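You operate a simulated robot arm through the tools that you are given. There is no shell and no other tool. Be economical: measure what you need, move in short steps, check, and stop when the job is done.

You run a simulated two-armed robot. Do the job below in one go: nothing can be reset, and whatever is moved stays where it is left.

JOB
Bleed servo 2 to zero, then move the hose end to its clip and fit a blank plug.
Fine: the plug closes the union; the bleed cock ends shut. Where these are worked on the way, their far stop is far enough and under half their travel is too little: bleed cock.

It is judged by the outcome, as a careful person would: the job done as asked, and still so three seconds after it is handed in. It fails if anything else is knocked over, pushed out of place, dropped, spilled or broken.

ROBOT AND FRAMES
Two 7-joint arms with two-finger parallel grippers on one trunk, on a base that drives. Base frame: it is fixed to the floor where the robot stands at the start and does not move with it; the origin is under the middle of the robot, x ahead of it, y to its left, z up. Readings come in m, degrees, newtons and seconds.
The left shoulder is at the start at [0.03, 0.119, 1.035], the right one opposite. With the tool pointing down near the work surface each hand reaches from about 0.22 to 0.66 m from the robot's upright axis, wherever it stands, measured 20 degrees to its own side. Places, roughly: blank plug (3x3x7 cm) [0.2, -0.5, 0.9]; bleed cock [0.6, 0, 0.8]; hose clip [0.7, 0.4, 0.8]; plug rack [0.3, -0.4, 0.8]; servo gauge [0.5, -0.2, 0.9]; union on the red pipe [0.7, 0.3, 0.8]. Payload 3.43 kg a hand.
The tool frame of a hand sits at the grasp point between the pads (the TCP): z along the fingers, y along the line on which they close. The tips reach 0.03 m beyond it. The gripper opens to 0.094 m. The fingers are 0.028 m wide and 0.01 m thick; the gripper's body (0.05 by 0.096 m) begins 0.055 m behind the TCP.
Orientation is that of the tool frame in the base frame, as a unit quaternion [x, y, z, w]. With the fingers straight down and closing along the base's y, the tool's x points along the base's -x, its y along +y and its z along -z.

CONTROLS
- The arms move only by the tool jog_arm. It takes "left_deltas", "right_deltas" or both (then of equal length, played together; a hand with none holds still); each is a list of rows, each a list of 7 numbers: the shift along the tool's x, y, z in m, then the turn, a rotation vector about the tool's x, y, z in degrees, then the finger opening in m, from 0 to 0.094. In form: [[tx, ty, tz, ax, ay, az, claw], ...]. A call has 1 to 12 rows; each row shifts and turns the commanded pose from where the row before left it, along the tool's axes as they then stand. A row lasts 0.2 s, in which the tool goes at most 0.05 m and 8.6 degrees; a call with a longer step from one row to the next is refused whole, and so is a gripper value outside its range. Where a pose cannot be reached the arm comes as near as it can. A force on the tool above 40 N (or 10 N above the force at the start of the call, whichever is more), or a blocked arm, ends the call early, and 0.2 s more pass. The fingers move at their own pace (about 0.072 m/s each) and stop on an object; they squeeze with about 39 N. The grip force told is the motor's: it shows also when the fingers shut on nothing. Time passes only in rows, and 0.2 s behind the last, so rows that do not move let the fingers close. It gives the time, the measured TCP pose, the force on the tool (base axes), the opening and the grip force at its end, in the units of the frame above (readings bear some noise), with the torque about the TCP (base axes, N m) and any sound that the robot's microphone picked up, and new pictures: "show" is both (left out), scene, wrist or none (wrist: the cameras of the hands that moved).
- Cameras (640 x 400 px; columns grow to the right, rows downward): "scene" is now at [0.0305, -0.0183, 1.7255]; the picture's right is [-0.26, -0.97, 0.00], its down [-0.87, 0.24, -0.44] and it looks along [0.42, -0.11, -0.90] (base axes); focal length 247 px, centre (320, 200). "left" rides on the left gripper at [0.076, -0.014, -0.102] in its tool frame; the picture's right is [0.18, 0.98, 0.00], its down [-0.75, 0.14, -0.64] and it looks along [-0.63, 0.12, 0.77] (tool axes); focal length 243 px, centre (320, 200). "right" rides on the right gripper at [0.076, 0.014, -0.103] in its tool frame; the picture's right is [-0.18, 0.98, 0.00], its down [-0.75, -0.14, -0.64] and it looks along [-0.63, -0.12, 0.77] (tool axes); focal length 243 px, centre (320, 200). There is no depth. A picture from a camera that has moved, and an enlarged one, comes with that camera's place and axes in the base frame and with its lens.
- lift_body(by): slides the trunk up (or, below 0, down) by that many m; the arms and the scene camera ride with it, the base frame stays. It gives what a move gives, with no picture.
- steer(legs): drives the robot by 1 to 6 legs, each [ahead, turn to the left] in m and degrees, along the robot's own axes; the way and the turn of a leg run together, so that a leg with both is an arc; at most 1.5 m and 180 degrees a leg. The arms and the cameras ride along, it lands a little off, and it stops where it bumps. It gives what a move gives, and a new picture of the scene camera.
- head_to(pan, tilt): turns the head with the scene camera to pan (to the left, within 143 degrees either way) and tilt (down, from -29 to 69), counted from straight ahead of the robot. It gives what a move gives, and a new picture of the scene camera.
- enlarge(camera, box): a new picture of the part [left, top, right, bottom] of that camera's present view, enlarged. No time passes.
- job_done(): hands the job in; it is judged then, once.

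Go step by step. Nothing tells you exact positions but the pictures and the camera data: compare them with the known pose of the tool, close in by small moves and look again before you grip or let go. The budget is 120 turns and 260 pictures, counting those below and the enlarged ones. Unless the task says otherwise, let go and move clear before handing in, and close with one line.

The tools are called after ">>>" as a command line: name --argument value ..., lists and objects as JSON in quotes. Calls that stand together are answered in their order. jog_arm: Moves the arms, as the interface text tells. Its arguments: {"type":"object","properties":{"left_deltas":{"type":"array","items":{"type":"array","items":{"type":"number"}}},"right_deltas":{"type":"array","items":{"type":"array","items":{"type":"number"}}},"show":{"type":"string","enum":["both","scene","wrist","none"]}},"required":[]} The other tools are called the same way: lift_body (by) slides the trunk up or down; steer (legs) drives the base; head_to (pan, tilt) turns the head that bears the scene camera; enlarge (camera, box) takes an enlarged picture of a part of a camera's view; job_done () hands the job in.

At the start:

```text
clock: 0.0
left_tool_pos: [0.377, 0.2073, 1.1185]
left_orientation: [0.0, 1.0, 0.0, 0.0]
left_ft_force: [0.3, 0.9, -0.2]
left_ft_torque: [-0.01, 0.02, -0.01]
left_finger_gap: 0.0942
left_finger_force: 0.0
right_tool_pos: [0.2884, -0.076, 1.1543]
right_orientation: [0.0, 1.0, 0.001, 0.0]
right_ft_force: [0.1, 0.1, 0.7]
right_ft_torque: [0.0, 0.01, -0.01]
right_finger_gap: 0.0939
right_finger_force: 0.1
trunk travel left (down, up): [-0.3, 0.11]
robot x, y, heading: [0.0039, 0.0014, 0.3]
head pan, tilt: [-15.2, 64.0]
```

scene: 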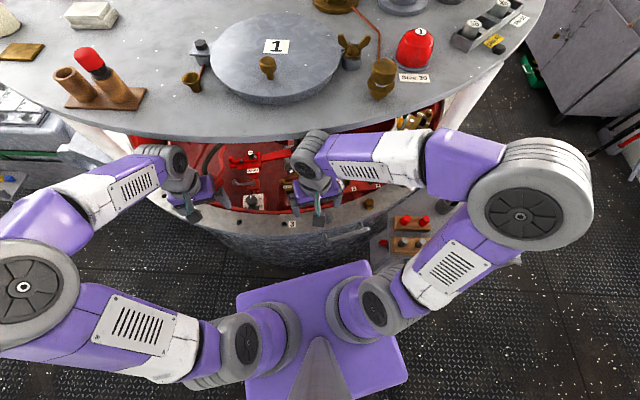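
right: 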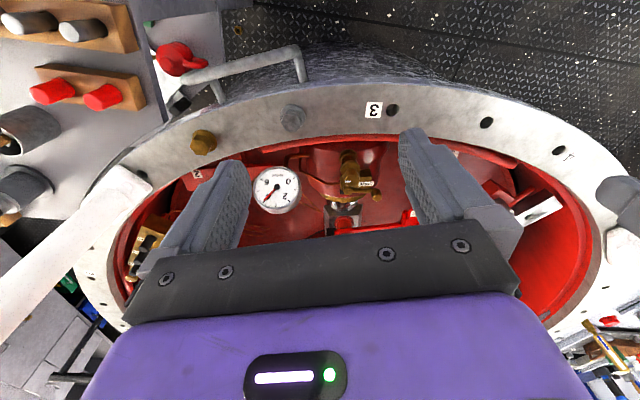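
left: 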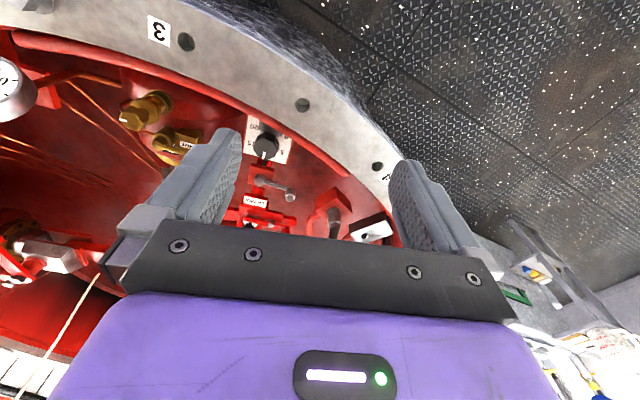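

I see a round housing with an open bay under a domed lid; the gauge, cock, and pipes are inside. I'll look closer at each part first.

>>> enlarge --camera "scene" --box '[140, 90, 460, 290]'

>>> enlarge --camera "right" --box '[0, 0, 640, 320]'

>>> enlarge --camera "left" --box '[0, 40, 420, 300]'

```text
2.00 times, centred on (300, 190) of scene
camera zoom: at [0.0305, -0.0183, 1.7255], right [-0.26, -0.97, 0.0], down [-0.87, 0.24, -0.44], along [0.42, -0.11, -0.9], focal length 494 px, centre (360, 220)
```

zoom: 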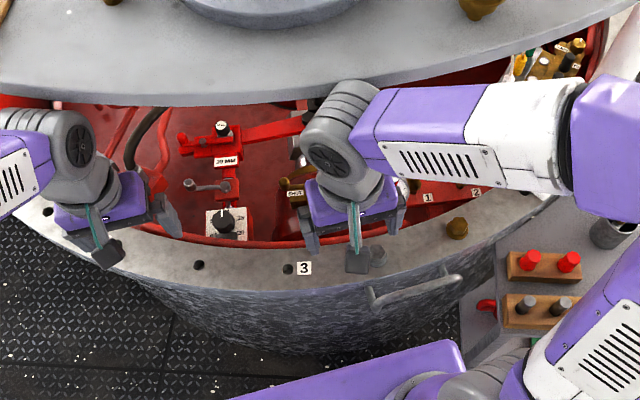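

```text
1.00 times, centred on (320, 160) of right (not enlarged: the box is as wide or as high as the picture)
camera zoom: at [0.2113, -0.0619, 1.2583], right [0.18, 0.98, 0.0], down [0.75, -0.14, 0.64], along [0.63, -0.12, -0.77], focal length 243 px, centre (320, 240)
```

zoom: 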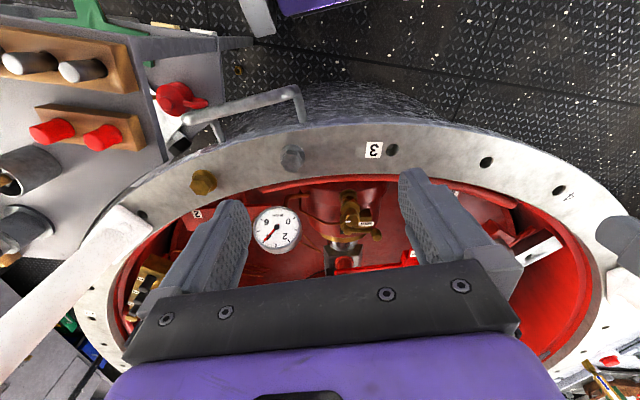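

```text
1.52 times, centred on (210, 170) of left
camera zoom: at [0.3, 0.1926, 1.221], right [-0.18, 0.98, 0.0], down [0.75, 0.14, 0.64], along [0.63, 0.12, -0.77], focal length 370 px, centre (488, 246)
```

zoom: 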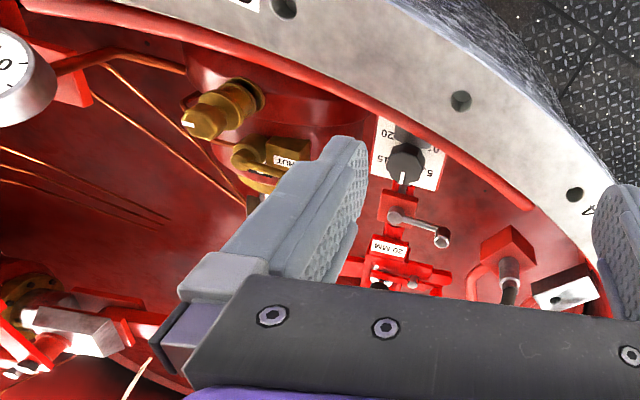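

The arms block much of the view, so I'll move both hands aside: right one over the rack on the right, left one out to the left.

>>> jog_arm --right_deltas '[[0, -0.05, 0, 0, 0, 0, 0.094], [0, -0.05, 0, 0, 0, 0, 0.094], [0, -0.05, 0, 0, 0, 0, 0.094], [0, -0.05, 0, 0, 0, 0, 0.094], [0, -0.05, 0, 0, 0, 0, 0.094]]' --left_deltas '[[0.03, 0.04, 0, 0, 0, 0, 0.094], [0.03, 0.04, 0, 0, 0, 0, 0.094], [0.03, 0.04, 0, 0, 0, 0, 0.094], [0.03, 0.04, 0, 0, 0, 0, 0.094], [0.0, 0.04, 0, 0, 0, 0, 0.094]]'

>>> head_to --pan 10 --tilt 50

```text
clock: 1.2
left_tool_pos: [0.2556, 0.4068, 1.1178]
left_orientation: [0.0, 1.0, 0.0, 0.001]
left_ft_force: [1.3, 0.5, -0.7]
left_ft_torque: [-0.03, 0.02, -0.01]
left_finger_gap: 0.0941
left_finger_force: 0.0
right_tool_pos: [0.2852, -0.3248, 1.1538]
right_orientation: [0.0, 1.0, -0.001, 0.0]
right_ft_force: [-0.6, 0.3, 0.0]
right_ft_torque: [0.01, 0.02, -0.01]
right_finger_gap: 0.094
right_finger_force: 0.1
trunk travel left (down, up): [-0.3, 0.11]
robot x, y, heading: [0.0003, 0.0001, 0.2]
head pan, tilt: [-15.2, 64.0]
camera scene: at [0.0319, -0.0181, 1.7255], right [-0.26, -0.97, 0.0], down [-0.87, 0.24, -0.44], along [0.42, -0.11, -0.9], focal length 247 px, centre (320, 200)
camera right: at [0.2095, -0.3108, 1.2572], right [0.18, 0.98, 0.0], down [0.75, -0.14, 0.64], along [0.63, -0.12, -0.77], focal length 243 px, centre (320, 200)
camera left: at [0.1795, 0.3929, 1.22], right [-0.18, 0.98, 0.0], down [0.75, 0.14, 0.64], along [0.63, 0.12, -0.77], focal length 243 px, centre (320, 200)
```

scene: 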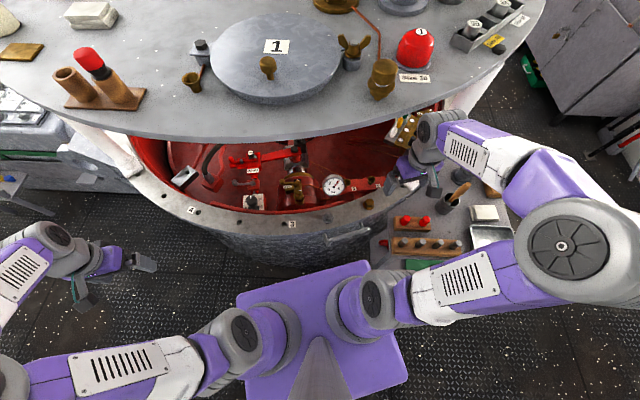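
right: 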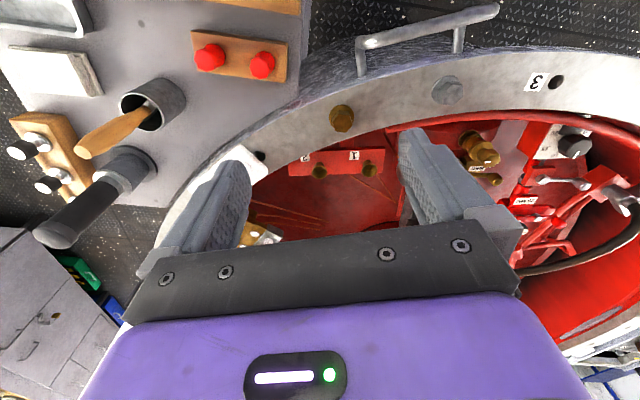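
left: 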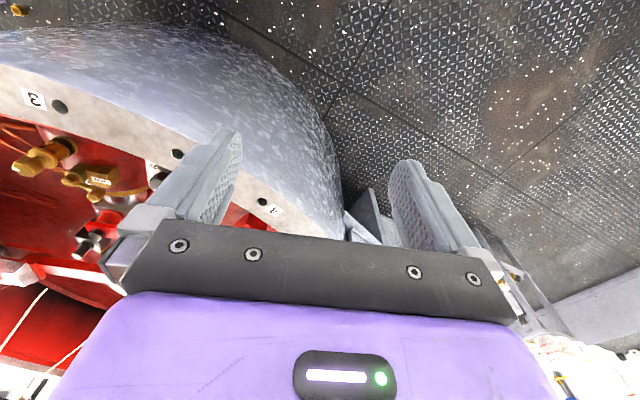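

```text
clock: 2.1
left_tool_pos: [0.255, 0.407, 1.1189]
left_orientation: [0.001, 1.0, 0.0, 0.0]
left_ft_force: [0.9, 0.0, -0.3]
left_ft_torque: [0.03, 0.0, 0.02]
left_finger_gap: 0.0938
left_finger_force: 0.2
right_tool_pos: [0.2853, -0.3234, 1.154]
right_orientation: [0.0, 1.0, 0.0, 0.0]
right_ft_force: [-0.6, -0.2, 0.6]
right_ft_torque: [-0.01, -0.01, 0.03]
right_finger_gap: 0.0939
right_finger_force: 0.1
trunk travel left (down, up): [-0.3, 0.11]
robot x, y, heading: [-0.0004, -0.0033, 0.1]
head pan, tilt: [10.0, 50.0]
camera scene: at [0.0468, 0.0112, 1.7426], right [0.17, -0.98, 0.0], down [-0.75, -0.13, -0.64], along [0.63, 0.11, -0.77], focal length 247 px, centre (320, 200)
```

scene: 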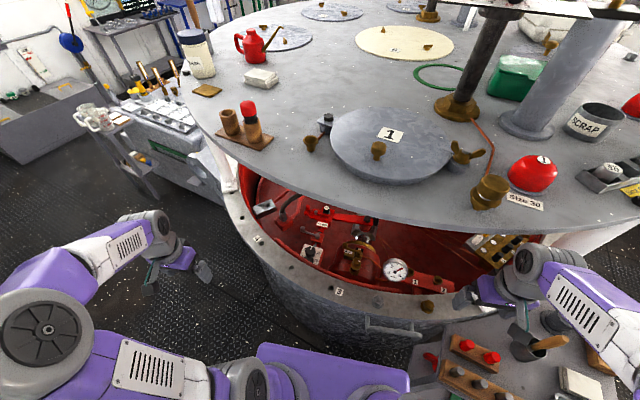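

Now the bay is open to view; zooming on it and the gauge.

>>> enlarge --camera "scene" --box '[230, 160, 470, 310]'

>>> enlarge --camera "scene" --box '[250, 175, 350, 270]'

>>> enlarge --camera "scene" --box '[340, 220, 440, 300]'

```text
2.67 times, centred on (350, 235) of scene
camera zoom: at [0.0468, 0.0112, 1.7426], right [0.17, -0.98, 0.0], down [-0.75, -0.13, -0.64], along [0.63, 0.11, -0.77], focal length 659 px, centre (240, 107)
```

zoom: 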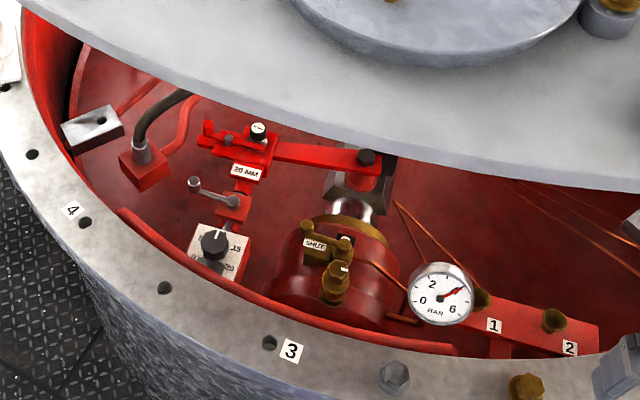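

```text
4.21 times, centred on (300, 222) of scene
camera zoom: at [0.0468, 0.0112, 1.7426], right [0.17, -0.98, 0.0], down [-0.75, -0.13, -0.64], along [0.63, 0.11, -0.77], focal length 1040 px, centre (404, 105)
```

zoom: 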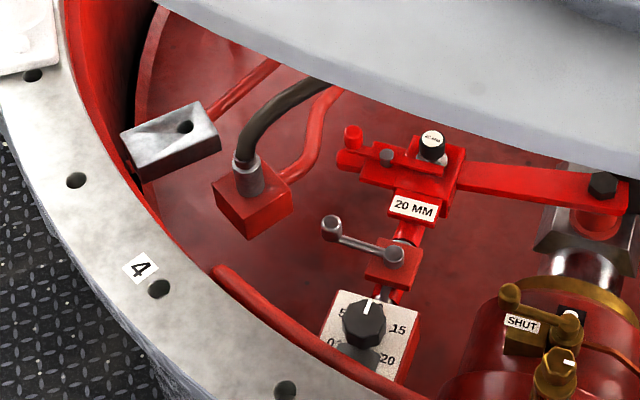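

```text
5.00 times, centred on (390, 260) of scene
camera zoom: at [0.0468, 0.0112, 1.7426], right [0.17, -0.98, 0.0], down [-0.75, -0.13, -0.64], along [0.63, 0.11, -0.77], focal length 1236 px, centre (-30, -100)
```

zoom: 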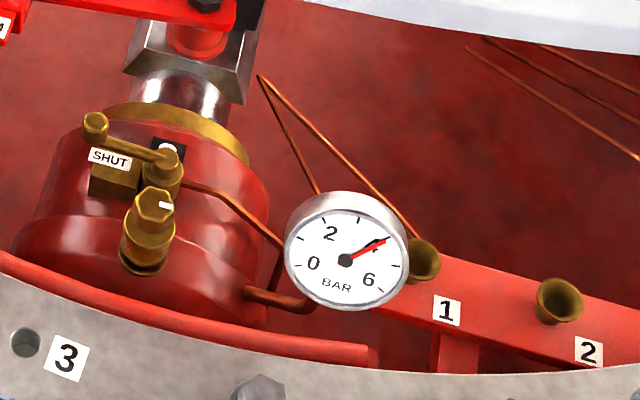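

I need the height of the deck overhanging the bay, so I'll raise the trunk for a second viewpoint.

>>> lift_body --by -0.2

>>> head_to --pan 10 --tilt 40

>>> enlarge --camera "scene" --box '[230, 160, 470, 310]'

```text
clock: 4.3
left_tool_pos: [0.2558, 0.4065, 0.9179]
left_orientation: [0.0, 1.0, 0.0, 0.0]
left_ft_force: [-0.5, -0.8, -0.4]
left_ft_torque: [0.0, -0.01, -0.02]
left_finger_gap: 0.0942
left_finger_force: 0.0
right_tool_pos: [0.2842, -0.3236, 0.9526]
right_orientation: [0.0, 1.0, 0.0, 0.0]
right_ft_force: [-0.7, 0.2, 0.0]
right_ft_torque: [-0.01, 0.01, 0.03]
right_finger_gap: 0.094
right_finger_force: 0.1
trunk travel left (down, up): [-0.1, 0.31]
robot x, y, heading: [0.0, 0.0016, -0.0]
head pan, tilt: [10.0, 50.0]
```

```text
clock: 5.0
left_tool_pos: [0.2547, 0.4065, 0.9188]
left_orientation: [0.0, 1.0, 0.0, 0.001]
left_ft_force: [0.4, 0.1, -0.5]
left_ft_torque: [0.02, -0.04, 0.03]
left_finger_gap: 0.0941
left_finger_force: 0.1
right_tool_pos: [0.2842, -0.3245, 0.9546]
right_orientation: [0.001, 1.0, 0.0, 0.0]
right_ft_force: [-0.8, 0.1, 0.3]
right_ft_torque: [0.0, 0.01, 0.02]
right_finger_gap: 0.0941
right_finger_force: 0.2
trunk travel left (down, up): [-0.1, 0.31]
robot x, y, heading: [-0.0006, 0.0037, -0.4]
head pan, tilt: [10.0, 40.0]
camera scene: at [0.0545, 0.0127, 1.5568], right [0.17, -0.98, 0.0], down [-0.63, -0.11, -0.77], along [0.75, 0.13, -0.64], focal length 247 px, centre (320, 200)
```

scene: 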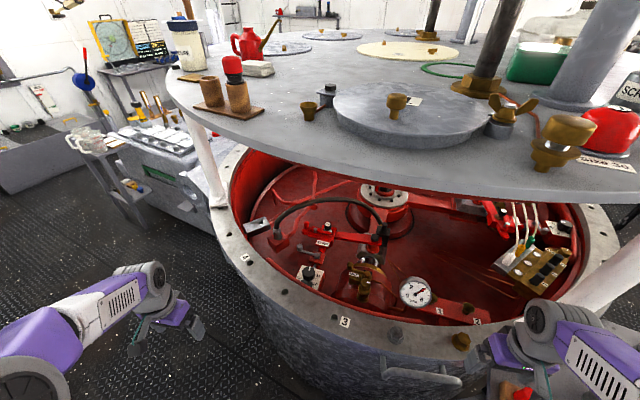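

```text
2.67 times, centred on (350, 235) of scene
camera zoom: at [0.0545, 0.0127, 1.5568], right [0.17, -0.98, 0.0], down [-0.63, -0.11, -0.77], along [0.75, 0.13, -0.64], focal length 659 px, centre (240, 107)
```

zoom: 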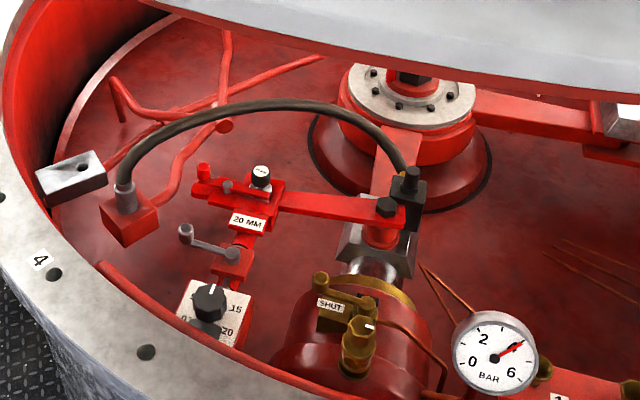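

The hose runs from the servo to the union (≈0.65, 0.28, 0.87). The clip is at ≈(0.75, 0.40, 0.80), the SHUT lever knob at ≈(0.557, 0, 0.866), and the deck overhead is at z≈1.33. I'll bring the right hand's camera over the cock.

>>> jog_arm --right_deltas '[[0, 0.03, -0.04, 0, 0, 0, 0.094], [0, 0.05, -0.01, 0, 0, 0, 0.094], [0, 0.05, 0, 0, 0, 0, 0.094], [0, 0.05, 0, 0, 0, 0, 0.094], [-0.02, 0.045, 0, 0, 0, 0, 0.094], [-0.03, 0.04, 0, 0, 0, 0, 0.094], [-0.03, 0.03, 0, 0, 0, 0, 0.094], [-0.02, 0, 0, 0, 0, 0, 0.094]]'

>>> enlarge --camera "right" --box '[160, 80, 480, 280]'

```text
refused: row 2 steps farther than a row can; nothing moved
```

```text
2.00 times, centred on (320, 180) of right
camera zoom: at [0.2087, -0.3102, 1.0573], right [0.18, 0.98, 0.0], down [0.75, -0.14, 0.64], along [0.63, -0.12, -0.77], focal length 485 px, centre (320, 240)
```

zoom: 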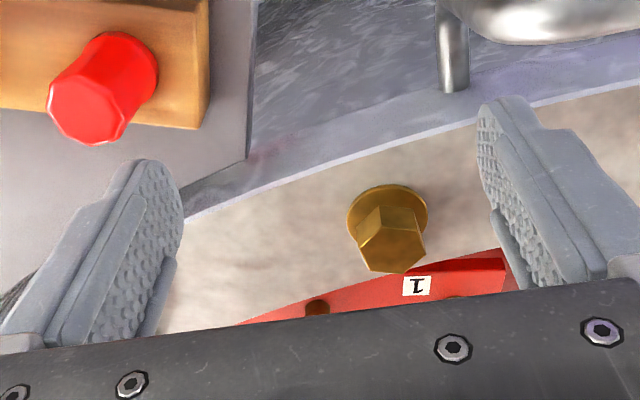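

Row too long; resending with smaller steps.

>>> jog_arm --right_deltas '[[0, 0.02, -0.04, 0, 0, 0, 0.094], [0, 0.045, -0.01, 0, 0, 0, 0.094], [0, 0.048, 0, 0, 0, 0, 0.094], [0, 0.048, 0, 0, 0, 0, 0.094], [-0.02, 0.045, 0, 0, 0, 0, 0.094], [-0.03, 0.039, 0, 0, 0, 0, 0.094], [-0.03, 0.03, 0, 0, 0, 0, 0.094], [-0.02, 0.02, 0, 0, 0, 0, 0.094]]'

>>> enlarge --camera "right" --box '[160, 60, 480, 260]'

```text
clock: 6.8
left_tool_pos: [0.256, 0.4076, 0.918]
left_orientation: [0.0, 1.0, 0.001, 0.0]
left_ft_force: [-0.3, -0.2, 0.7]
left_ft_torque: [0.01, -0.01, 0.04]
left_finger_gap: 0.0939
left_finger_force: 0.1
right_tool_pos: [0.3862, -0.0303, 1.003]
right_orientation: [0.0, 1.0, 0.0, 0.0]
right_ft_force: [0.0, 1.2, 0.5]
right_ft_torque: [0.0, 0.01, -0.01]
right_finger_gap: 0.0938
right_finger_force: 0.0
trunk travel left (down, up): [-0.1, 0.31]
robot x, y, heading: [-0.0016, -0.0012, 0.2]
head pan, tilt: [10.0, 40.0]
camera scene: at [0.055, 0.0131, 1.5568], right [0.17, -0.98, 0.0], down [-0.63, -0.11, -0.77], along [0.75, 0.13, -0.64], focal length 247 px, centre (320, 200)
camera right: at [0.311, -0.0149, 1.1076], right [0.18, 0.98, 0.0], down [0.75, -0.14, 0.64], along [0.63, -0.12, -0.77], focal length 243 px, centre (320, 200)
```

scene: 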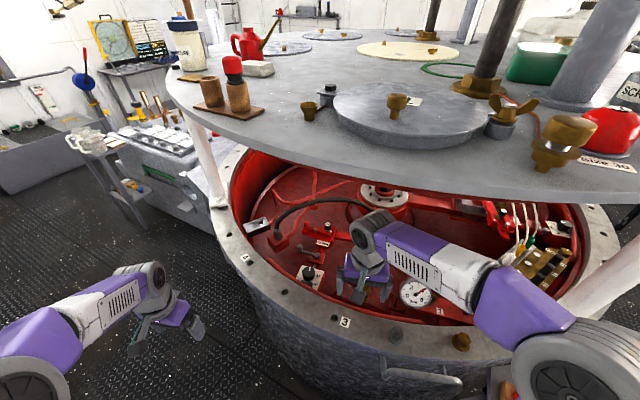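
right: 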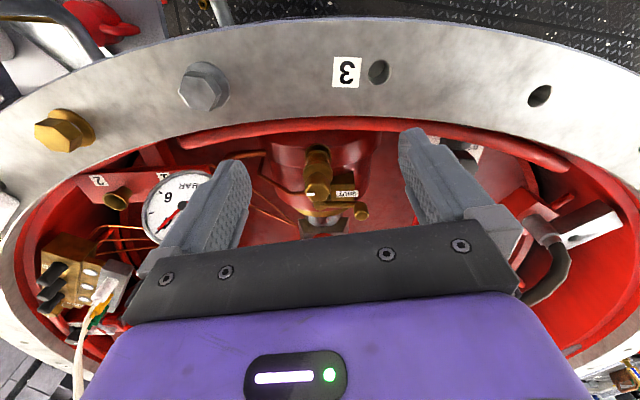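

```text
2.00 times, centred on (320, 160) of right
camera zoom: at [0.311, -0.0149, 1.1076], right [0.18, 0.98, 0.0], down [0.75, -0.14, 0.64], along [0.63, -0.12, -0.77], focal length 485 px, centre (320, 280)
```

zoom: 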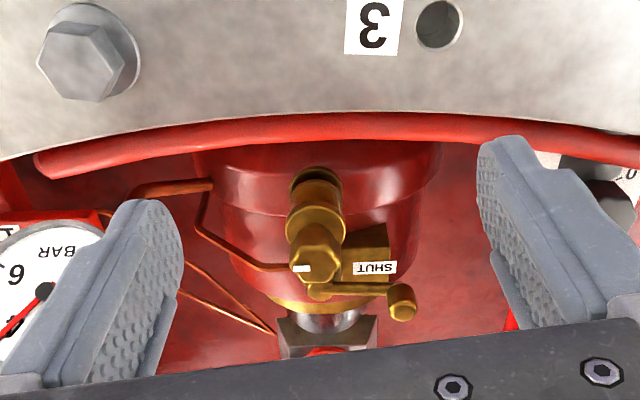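

Zooming tighter on the cock to tell the lever, label and stops apart.

>>> enlarge --camera "right" --box '[280, 130, 400, 230]'

>>> head_to --pan -5 --tilt 50

```text
4.00 times, centred on (340, 180) of right
camera zoom: at [0.311, -0.0149, 1.1076], right [0.18, 0.98, 0.0], down [0.75, -0.14, 0.64], along [0.63, -0.12, -0.77], focal length 970 px, centre (240, 280)
```

zoom: 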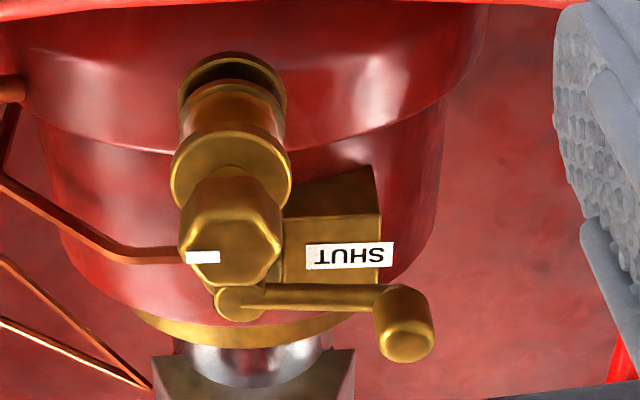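

```text
clock: 7.5
left_tool_pos: [0.2558, 0.4071, 0.918]
left_orientation: [0.0, 1.0, 0.0, 0.0]
left_ft_force: [-0.1, 0.0, -0.2]
left_ft_torque: [0.04, -0.01, 0.04]
left_finger_gap: 0.0939
left_finger_force: 0.0
right_tool_pos: [0.3872, -0.0303, 1.0033]
right_orientation: [0.0, 1.0, 0.0, 0.0]
right_ft_force: [0.9, 0.9, 0.5]
right_ft_torque: [-0.02, -0.03, -0.01]
right_finger_gap: 0.0942
right_finger_force: 0.0
trunk travel left (down, up): [-0.1, 0.31]
robot x, y, heading: [-0.0025, -0.0007, 0.0]
head pan, tilt: [-5.0, 50.0]
camera scene: at [0.0476, -0.0087, 1.5427], right [-0.09, -1.0, 0.0], down [-0.76, 0.07, -0.64], along [0.64, -0.06, -0.77], focal length 247 px, centre (320, 200)
```

scene: 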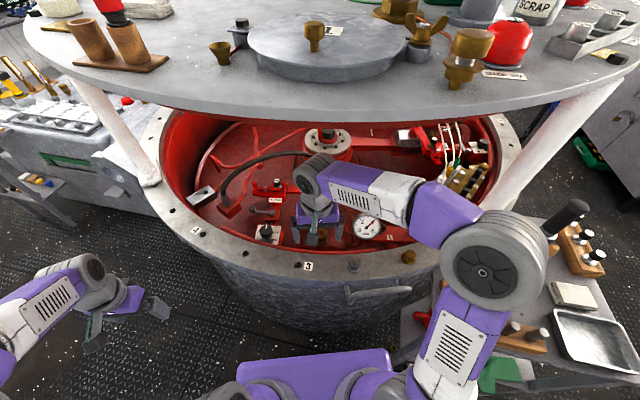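

The lever with the knob (beside SHUT) should be the cock: hub ≈(0.53,-0.06), knob ≈(0.555,0,0.86), swinging away from the robot to open. I'll bring the right hand above the knob, turned about 45°.

>>> jog_arm --right_deltas '[[-0.04, 0.01, 0, 0, 0, 0, 0.065], [-0.04, 0.01, 0, 0, 0, 0, 0.065], [-0.04, 0.01, 0, 0, 0, 0, 0.065], [-0.035, 0, 0, 0, 0, 0, 0.065], [0, 0, 0, 0, 0, -7.5, 0.065], [0, 0, 0, 0, 0, -7.5, 0.065], [0, 0, 0, 0, 0, -7.5, 0.065], [0, 0, 0, 0, 0, -7.5, 0.065], [0, 0, 0, 0, 0, -7.5, 0.065], [0, 0, 0.02, 0, 0, -7.5, 0.065]]'

>>> enlarge --camera "right" --box '[220, 60, 420, 220]'

```text
clock: 9.8
left_tool_pos: [0.2551, 0.4072, 0.9192]
left_orientation: [-0.001, 1.0, -0.001, 0.0]
left_ft_force: [1.0, -1.1, -0.4]
left_ft_torque: [0.03, -0.01, 0.02]
left_finger_gap: 0.094
left_finger_force: 0.1
right_tool_pos: [0.5398, 0.0028, 0.9805]
right_orientation: [-0.383, 0.924, 0.0, 0.0]
right_ft_force: [-0.3, -0.2, -0.8]
right_ft_torque: [-0.02, -0.01, 0.0]
right_finger_gap: 0.0652
right_finger_force: 0.1
trunk travel left (down, up): [-0.1, 0.31]
robot x, y, heading: [0.0036, -0.0027, -0.1]
head pan, tilt: [-5.0, 50.0]
camera scene: at [0.0477, -0.0089, 1.5426], right [-0.09, -1.0, 0.0], down [-0.76, 0.07, -0.64], along [0.64, -0.06, -0.77], focal length 247 px, centre (320, 200)
camera right: at [0.4758, -0.0425, 1.0849], right [-0.57, 0.82, 0.0], down [0.63, 0.43, 0.64], along [0.53, 0.36, -0.77], focal length 243 px, centre (320, 200)
```

scene: 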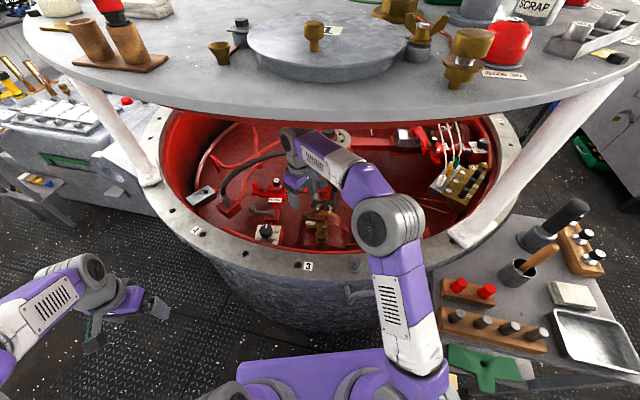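
right: 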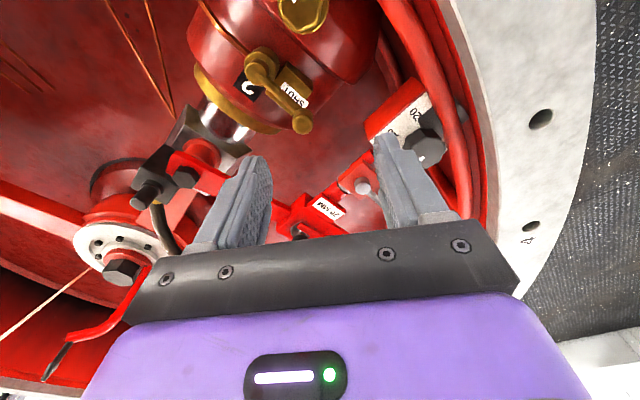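

```text
2.50 times, centred on (320, 140) of right
camera zoom: at [0.4758, -0.0425, 1.0849], right [-0.57, 0.82, 0.0], down [0.63, 0.43, 0.64], along [0.53, 0.36, -0.77], focal length 606 px, centre (320, 350)
```

zoom: 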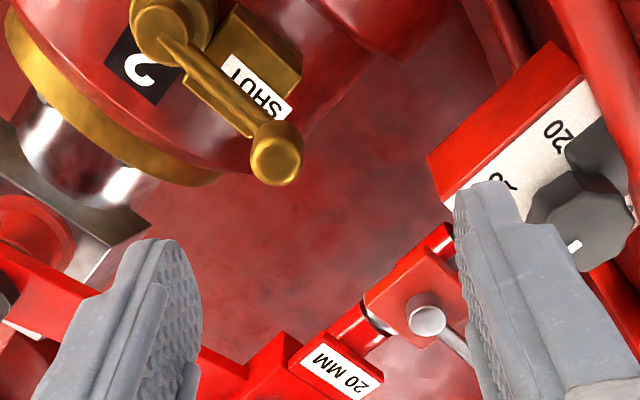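

The black "2" plate confirms servo 2. The knob is refined to ≈(0.571, 0.0, 0.84), so I'm centring over it and descending partway.

>>> jog_arm --right_deltas '[[-0.02, -0.024, 0, 0, 0, 0, 0.065], [0, 0, 0.035, 0, 0, 0, 0.065], [0, 0, 0.035, 0, 0, 0, 0.065], [0, 0, 0.025, 0, 0, 0, 0.065]]' --show "wrist"

>>> enlarge --camera "right" --box '[220, 60, 420, 220]'

>>> enlarge --camera "scene" --box '[260, 160, 400, 250]'

```text
clock: 10.8
left_tool_pos: [0.2545, 0.4068, 0.919]
left_orientation: [-0.001, 1.0, 0.0, 0.0]
left_ft_force: [-0.6, 0.2, -0.6]
left_ft_torque: [0.02, -0.02, 0.0]
left_finger_gap: 0.094
left_finger_force: 0.1
right_tool_pos: [0.5697, -0.0035, 0.8883]
right_orientation: [-0.382, 0.924, 0.0, 0.0]
right_ft_force: [-0.2, -0.1, 0.3]
right_ft_torque: [-0.04, -0.04, -0.01]
right_finger_gap: 0.065
right_finger_force: 0.0
trunk travel left (down, up): [-0.1, 0.31]
robot x, y, heading: [-0.0012, 0.0028, 0.2]
head pan, tilt: [-5.0, 50.0]
camera right: at [0.5059, -0.0468, 0.9922], right [-0.56, 0.83, 0.0], down [0.63, 0.43, 0.64], along [0.53, 0.36, -0.77], focal length 243 px, centre (320, 200)
```

right: 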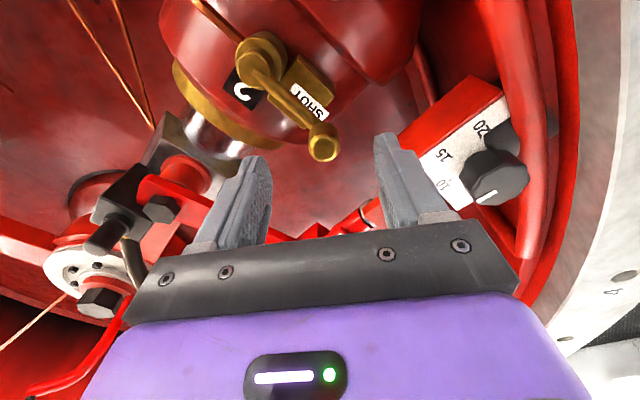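

```text
2.50 times, centred on (320, 140) of right
camera zoom: at [0.5059, -0.0468, 0.9922], right [-0.56, 0.83, 0.0], down [0.63, 0.43, 0.64], along [0.53, 0.36, -0.77], focal length 606 px, centre (320, 350)
```

zoom: 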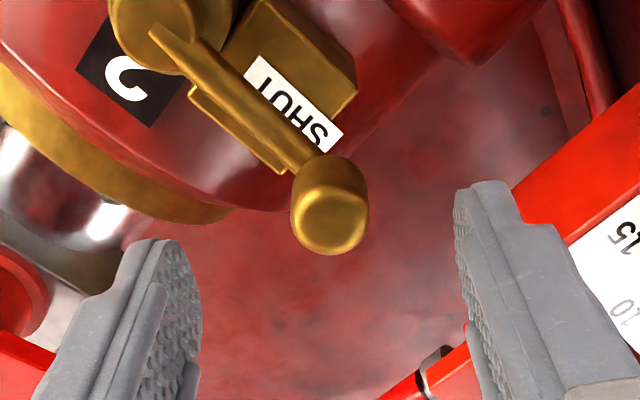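

```text
4.44 times, centred on (330, 205) of scene
camera zoom: at [0.0476, -0.0089, 1.5426], right [-0.09, -1.0, 0.0], down [-0.76, 0.07, -0.64], along [0.64, -0.06, -0.77], focal length 1098 px, centre (276, 178)
```

zoom: 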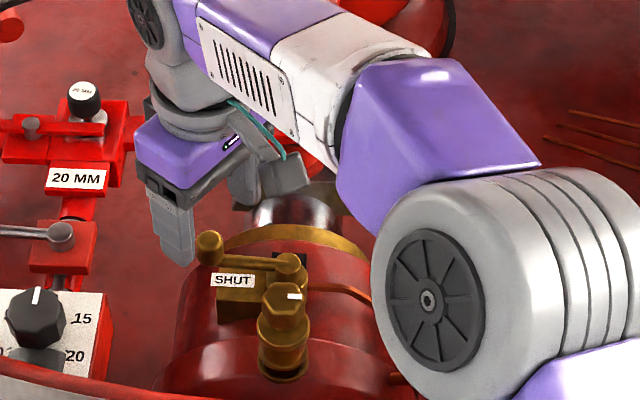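

The knob sits between the fingers on the tool axis, top ≈0.843. I'll descend, cage it loosely, and swing about 24° toward open as a trial.

>>> jog_arm --right_deltas '[[0, 0.001, 0.013, 0, 0, 0, 0.06], [0, 0.001, 0.013, 0, 0, 0, 0.05], [0, 0, 0, 0, 0, 0, 0.04], [0, 0, 0, 0, 0, 0, 0.04], [-0.0028, -0.0082, 0, 0, 0, 4, 0.04], [-0.0022, -0.0084, 0, 0, 0, 4, 0.04], [-0.0017, -0.0085, 0, 0, 0, 4, 0.04]]' --show "wrist"

>>> enlarge --camera "right" --box '[220, 60, 420, 220]'

```text
clock: 12.3
left_tool_pos: [0.2561, 0.4063, 0.9184]
left_orientation: [0.001, 1.0, -0.001, 0.0]
left_ft_force: [0.5, -0.4, 0.7]
left_ft_torque: [0.0, 0.01, 0.0]
left_finger_gap: 0.0939
left_finger_force: 0.0
right_tool_pos: [0.5894, -0.015, 0.8622]
right_orientation: [-0.283, 0.959, 0.0, -0.001]
right_ft_force: [-1.5, 1.8, -0.2]
right_ft_torque: [0.12, 0.02, 0.0]
right_finger_gap: 0.0412
right_finger_force: 0.9
trunk travel left (down, up): [-0.1, 0.31]
robot x, y, heading: [-0.0024, -0.0017, 0.0]
head pan, tilt: [-5.0, 50.0]
camera right: at [0.5183, -0.0449, 0.9655], right [-0.38, 0.93, 0.0], down [0.71, 0.29, 0.64], along [0.59, 0.24, -0.77], focal length 243 px, centre (320, 200)
```

right: 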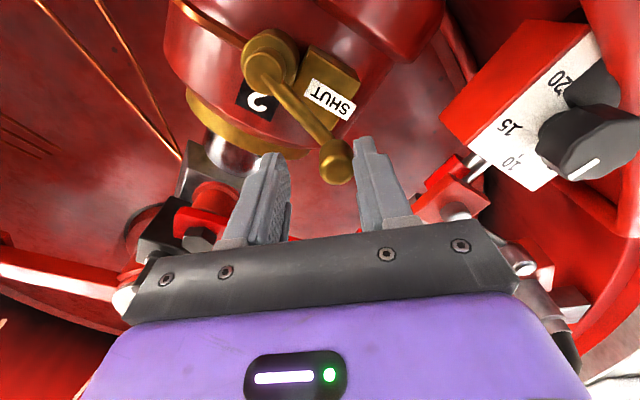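

```text
2.50 times, centred on (320, 140) of right
camera zoom: at [0.5183, -0.0449, 0.9655], right [-0.38, 0.93, 0.0], down [0.71, 0.29, 0.64], along [0.59, 0.24, -0.77], focal length 606 px, centre (320, 350)
```

zoom: 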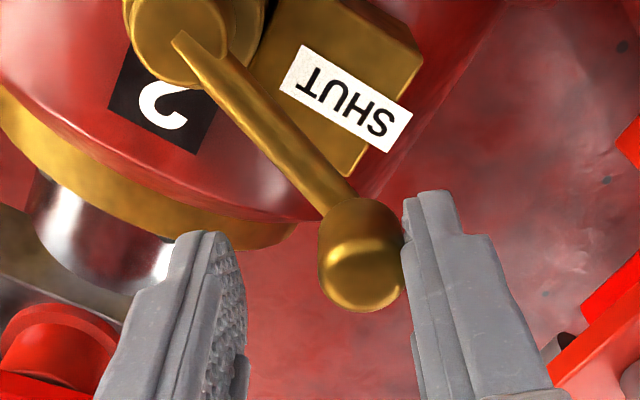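

The lever moves freely toward open. Continuing the swing to its far stop.

>>> jog_arm --right_deltas '[[-0.0011, -0.0086, 0, 0, 0, 4, 0.04], [-0.0005, -0.0086, 0, 0, 0, 4, 0.04], [0.0001, -0.0086, 0, 0, 0, 4, 0.04], [0.0008, -0.0086, 0, 0, 0, 4, 0.04], [0.0014, -0.0085, 0, 0, 0, 4, 0.04], [0.0019, -0.0084, 0, 0, 0, 4, 0.04]]' --show "both"

>>> enlarge --camera "right" --box '[220, 60, 420, 220]'

>>> enlarge --camera "scene" --box '[280, 180, 420, 270]'

```text
clock: 13.8
left_tool_pos: [0.2562, 0.4076, 0.9192]
left_orientation: [0.0, 1.0, 0.0, 0.0]
left_ft_force: [0.2, 0.1, 0.2]
left_ft_torque: [0.01, -0.01, -0.03]
left_finger_gap: 0.0942
left_finger_force: 0.0
right_tool_pos: [0.6078, -0.0617, 0.8623]
right_orientation: [-0.078, 0.997, 0.0, -0.001]
right_ft_force: [-0.6, -0.6, 0.4]
right_ft_torque: [0.01, 0.03, 0.05]
right_finger_gap: 0.0405
right_finger_force: 0.0
trunk travel left (down, up): [-0.1, 0.31]
robot x, y, heading: [-0.0012, -0.0015, -0.0]
head pan, tilt: [-5.0, 50.0]
camera scene: at [0.0474, -0.0089, 1.5427], right [-0.09, -1.0, 0.0], down [-0.76, 0.07, -0.64], along [0.64, -0.06, -0.77], focal length 247 px, centre (320, 200)
camera right: at [0.5305, -0.0603, 0.9656], right [0.03, 1.0, 0.0], down [0.77, -0.02, 0.64], along [0.64, -0.02, -0.77], focal length 243 px, centre (320, 200)
```

scene: 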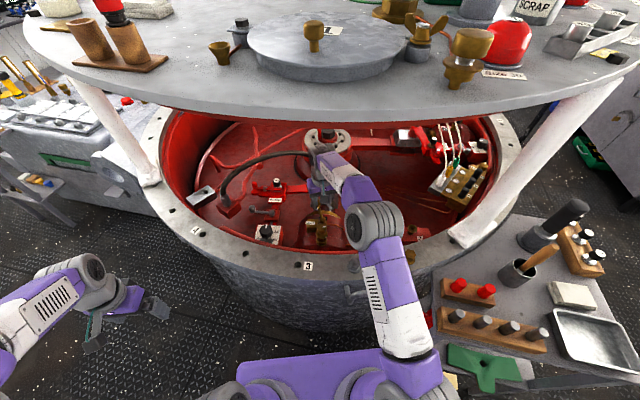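
right: 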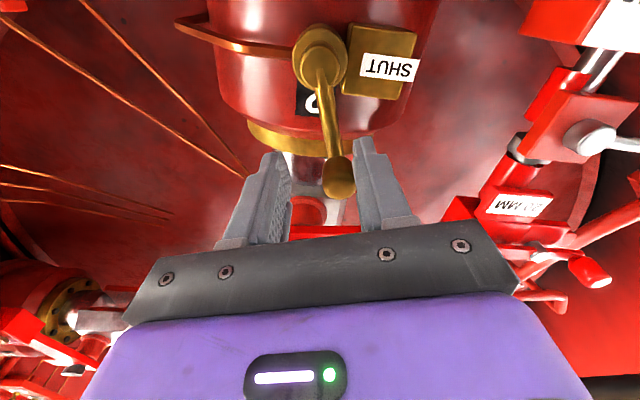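

```text
2.50 times, centred on (320, 140) of right
camera zoom: at [0.5305, -0.0603, 0.9656], right [0.03, 1.0, 0.0], down [0.77, -0.02, 0.64], along [0.64, -0.02, -0.77], focal length 606 px, centre (320, 350)
```

zoom: 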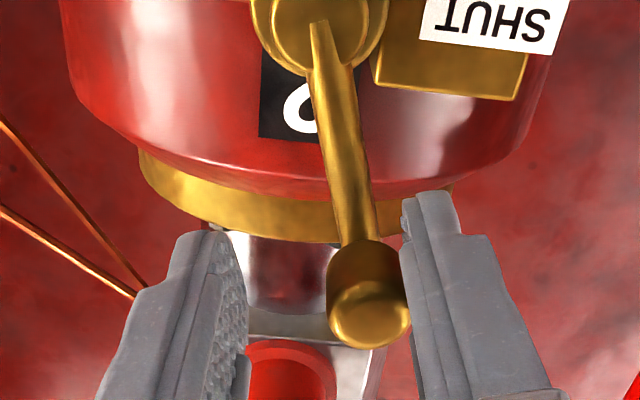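

```text
4.44 times, centred on (350, 225) of scene
camera zoom: at [0.0474, -0.0089, 1.5427], right [-0.09, -1.0, 0.0], down [-0.76, 0.07, -0.64], along [0.64, -0.06, -0.77], focal length 1098 px, centre (187, 89)
```

zoom: 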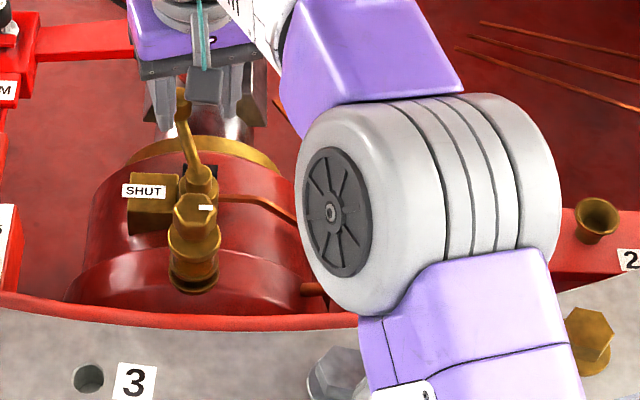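

The lever now points nearly away from the robot, with no stop felt yet. Continuing a bit further.

>>> jog_arm --right_deltas '[[0.0025, -0.0083, 0, 0, 0, 4, 0.04], [0.0031, -0.0081, 0, 0, 0, 4, 0.04], [0.0037, -0.0078, 0, 0, 0, 4, 0.04], [0.0042, -0.0076, 0, 0, 0, 4, 0.04]]' --show "wrist"

>>> enlarge --camera "right" --box '[220, 60, 420, 220]'

```text
clock: 14.8
left_tool_pos: [0.2555, 0.4055, 0.9184]
left_orientation: [0.0, 1.0, 0.0, -0.001]
left_ft_force: [0.4, -1.0, 1.1]
left_ft_torque: [0.01, -0.01, 0.0]
left_finger_gap: 0.0941
left_finger_force: 0.0
right_tool_pos: [0.5977, -0.0997, 0.8624]
right_orientation: [0.064, 0.998, -0.003, 0.002]
right_ft_force: [0.1, -0.3, -0.9]
right_ft_torque: [-0.02, 0.02, -0.01]
right_finger_gap: 0.0401
right_finger_force: 0.1
trunk travel left (down, up): [-0.1, 0.31]
robot x, y, heading: [0.0015, 0.0001, -0.1]
head pan, tilt: [-5.0, 50.0]
camera right: at [0.5246, -0.0758, 0.9659], right [0.31, 0.95, 0.0], down [0.73, -0.23, 0.65], along [0.61, -0.2, -0.76], focal length 243 px, centre (320, 200)
```

right: 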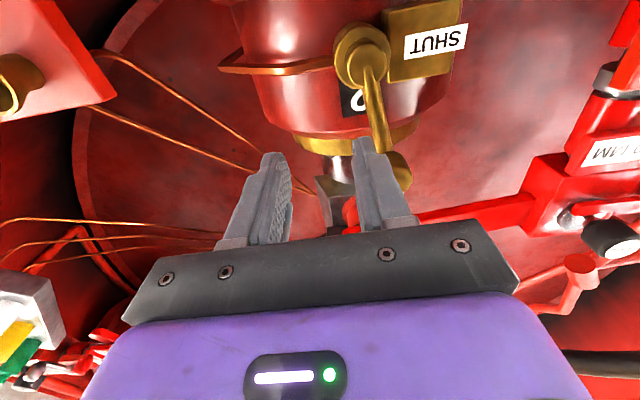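

```text
2.50 times, centred on (320, 140) of right
camera zoom: at [0.5246, -0.0758, 0.9659], right [0.31, 0.95, 0.0], down [0.73, -0.23, 0.65], along [0.61, -0.2, -0.76], focal length 606 px, centre (320, 350)
```

zoom: 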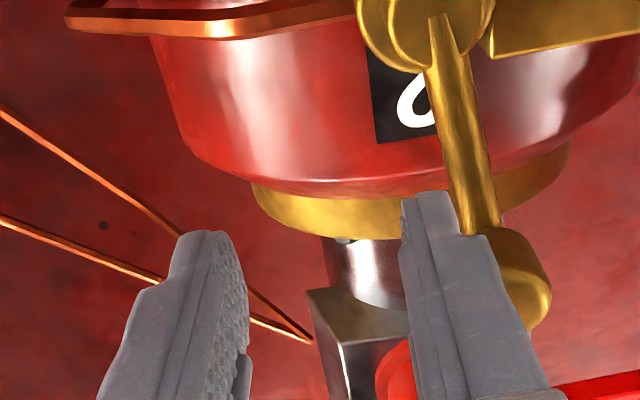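

The finger has slid past the knob, possibly because the lever met its stop. I'll check the gauge and the lever angle.

>>> enlarge --camera "scene" --box '[280, 180, 420, 270]'

>>> jog_arm --right_deltas '[[0, 0, -0.04, 0, 0, 0, 0.04], [0, 0, -0.04, 0, 0, 0, 0.04]]'

>>> enlarge --camera "right" --box '[260, 0, 420, 120]'

>>> enlarge --camera "scene" --box '[280, 180, 440, 280]'

```text
4.44 times, centred on (350, 225) of scene
camera zoom: at [0.0483, -0.01, 1.5426], right [-0.09, -1.0, 0.0], down [-0.76, 0.07, -0.64], along [0.64, -0.06, -0.77], focal length 1098 px, centre (187, 89)
```

zoom: 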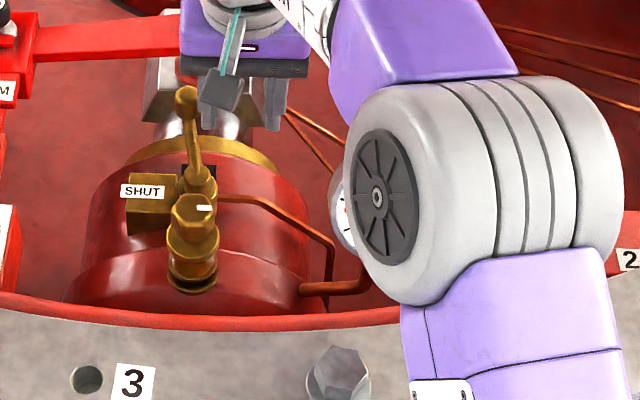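

```text
clock: 15.3
left_tool_pos: [0.255, 0.407, 0.9194]
left_orientation: [0.0, 1.0, 0.0, 0.0]
left_ft_force: [0.3, -0.7, 0.2]
left_ft_torque: [0.0, -0.01, -0.01]
left_finger_gap: 0.0944
left_finger_force: 0.0
right_tool_pos: [0.5978, -0.0947, 0.9418]
right_orientation: [0.06, 0.998, -0.001, -0.001]
right_ft_force: [0.6, 0.4, 0.2]
right_ft_torque: [-0.04, 0.05, 0.0]
right_finger_gap: 0.0403
right_finger_force: 0.0
trunk travel left (down, up): [-0.1, 0.31]
robot x, y, heading: [-0.002, 0.0001, -0.1]
head pan, tilt: [-5.0, 50.0]
camera scene: at [0.0472, -0.0086, 1.5427], right [-0.09, -1.0, 0.0], down [-0.76, 0.07, -0.64], along [0.64, -0.06, -0.77], focal length 247 px, centre (320, 200)
camera right: at [0.524, -0.0714, 1.0453], right [0.3, 0.95, 0.0], down [0.73, -0.23, 0.64], along [0.61, -0.2, -0.77], focal length 243 px, centre (320, 200)
```

scene: 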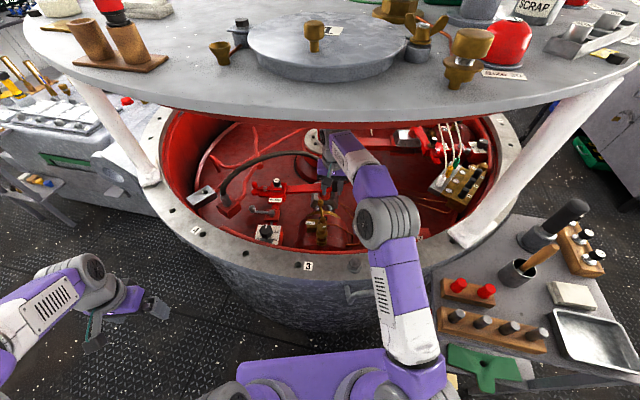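
right: 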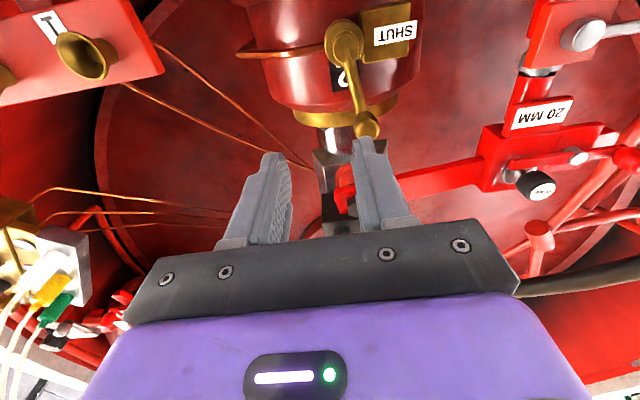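

```text
3.33 times, centred on (340, 60) of right
camera zoom: at [0.524, -0.0714, 1.0453], right [0.3, 0.95, 0.0], down [0.73, -0.23, 0.64], along [0.61, -0.2, -0.77], focal length 809 px, centre (253, 667)
```

zoom: 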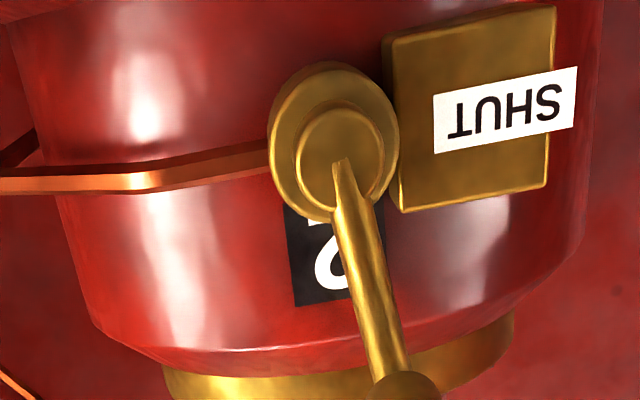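

```text
4.00 times, centred on (360, 230) of scene
camera zoom: at [0.0472, -0.0086, 1.5427], right [-0.09, -1.0, 0.0], down [-0.76, 0.07, -0.64], along [0.64, -0.06, -0.77], focal length 988 px, centre (160, 80)
```

zoom: 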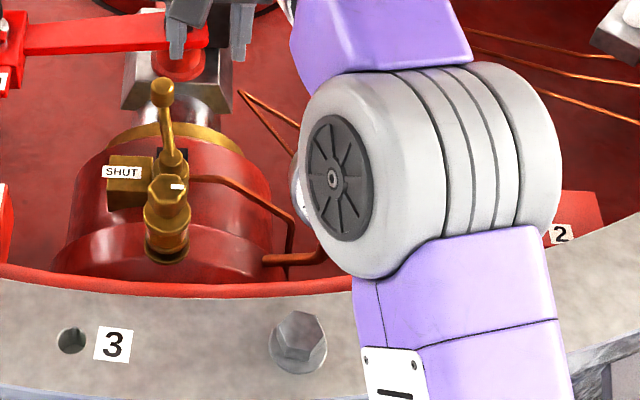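

The lever points about straight back. To be sure it's at its stop, I'll re-cage the knob squarely and push gently once more.

>>> jog_arm --right_deltas '[[-0.0178, 0.0355, 0, 0, 0, 0, 0.06], [0, 0, 0, 0, 0, -7, 0.06], [0, 0, 0.04, 0, 0, 0, 0.06], [0, 0, 0.04, 0, 0, 0, 0.06]]' --show "wrist"

>>> enlarge --camera "right" --box '[220, 60, 420, 220]'

```text
clock: 16.4
left_tool_pos: [0.2539, 0.4067, 0.918]
left_orientation: [0.0, 1.0, 0.0, -0.001]
left_ft_force: [-0.1, -0.2, 0.2]
left_ft_torque: [0.01, -0.02, -0.03]
left_finger_gap: 0.0937
left_finger_force: 0.2
right_tool_pos: [0.6179, -0.0619, 0.8599]
right_orientation: [-0.001, 1.0, 0.0, 0.0]
right_ft_force: [0.5, -0.4, -0.5]
right_ft_torque: [-0.02, 0.0, 0.02]
right_finger_gap: 0.0598
right_finger_force: 0.0
trunk travel left (down, up): [-0.1, 0.31]
robot x, y, heading: [0.0014, -0.0002, -0.1]
head pan, tilt: [-5.0, 50.0]
camera right: at [0.5413, -0.0484, 0.9649], right [0.18, 0.98, 0.0], down [0.75, -0.14, 0.64], along [0.63, -0.12, -0.77], focal length 243 px, centre (320, 200)
```

right: 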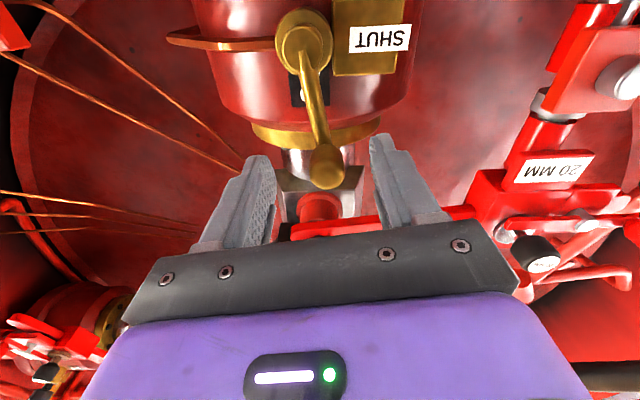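

```text
2.50 times, centred on (320, 140) of right
camera zoom: at [0.5413, -0.0484, 0.9649], right [0.18, 0.98, 0.0], down [0.75, -0.14, 0.64], along [0.63, -0.12, -0.77], focal length 606 px, centre (320, 350)
```

zoom: 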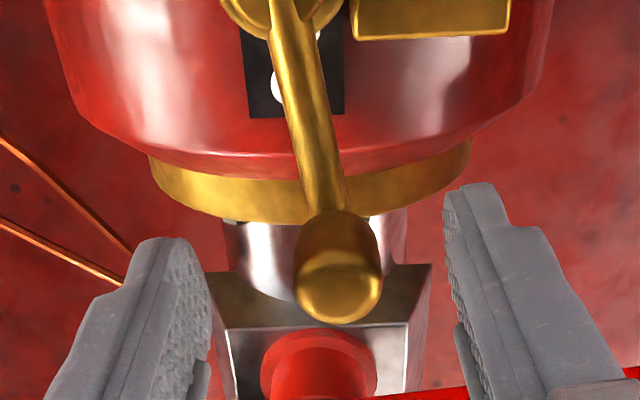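

>>> jog_arm --right_deltas '[[0, -0.008, 0, 0, 0, 0, 0.06], [0, -0.008, 0, 0, 0, 0, 0.06], [0, -0.006, 0, 0, 0, 0, 0.06], [0.0, -0.006, 0, 0, 0, 0, 0.06]]' --show "wrist"

>>> enlarge --camera "right" --box '[220, 60, 420, 220]'

```text
clock: 17.4
left_tool_pos: [0.2558, 0.4098, 0.918]
left_orientation: [0.0, 1.0, -0.001, 0.0]
left_ft_force: [1.1, 0.4, -0.4]
left_ft_torque: [0.01, 0.0, -0.02]
left_finger_gap: 0.094
left_finger_force: 0.1
right_tool_pos: [0.6183, -0.0842, 0.8619]
right_orientation: [-0.002, 1.0, 0.003, -0.001]
right_ft_force: [-1.5, 17.9, -1.1]
right_ft_torque: [0.48, -0.08, 0.11]
right_finger_gap: 0.0702
right_finger_force: 8.8
trunk travel left (down, up): [-0.1, 0.31]
robot x, y, heading: [0.0004, -0.0004, -0.0]
head pan, tilt: [-5.0, 50.0]
camera right: at [0.5421, -0.0713, 0.9654], right [0.18, 0.98, 0.0], down [0.75, -0.14, 0.64], along [0.63, -0.11, -0.77], focal length 243 px, centre (320, 200)
```

right: 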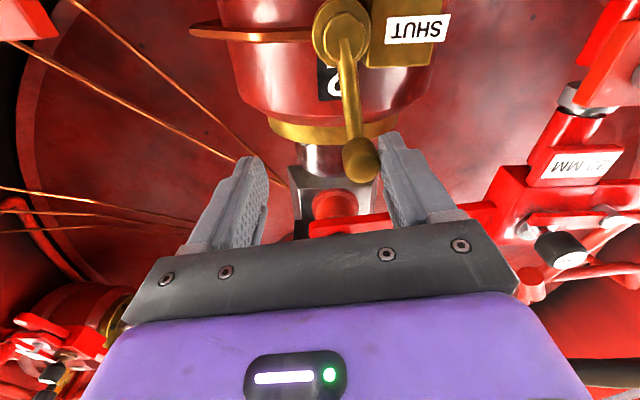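

```text
2.50 times, centred on (320, 140) of right
camera zoom: at [0.5421, -0.0713, 0.9654], right [0.18, 0.98, 0.0], down [0.75, -0.14, 0.64], along [0.63, -0.11, -0.77], focal length 606 px, centre (320, 350)
```

zoom: 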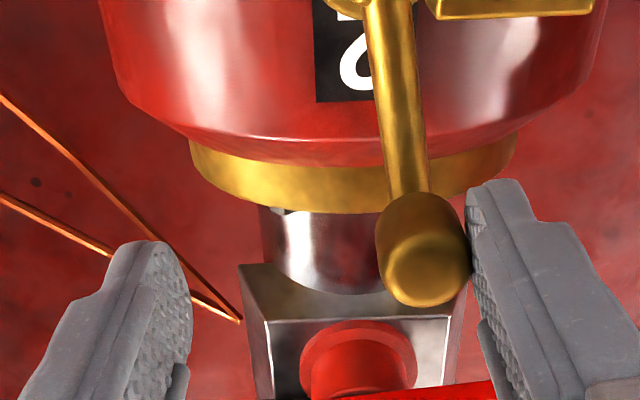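

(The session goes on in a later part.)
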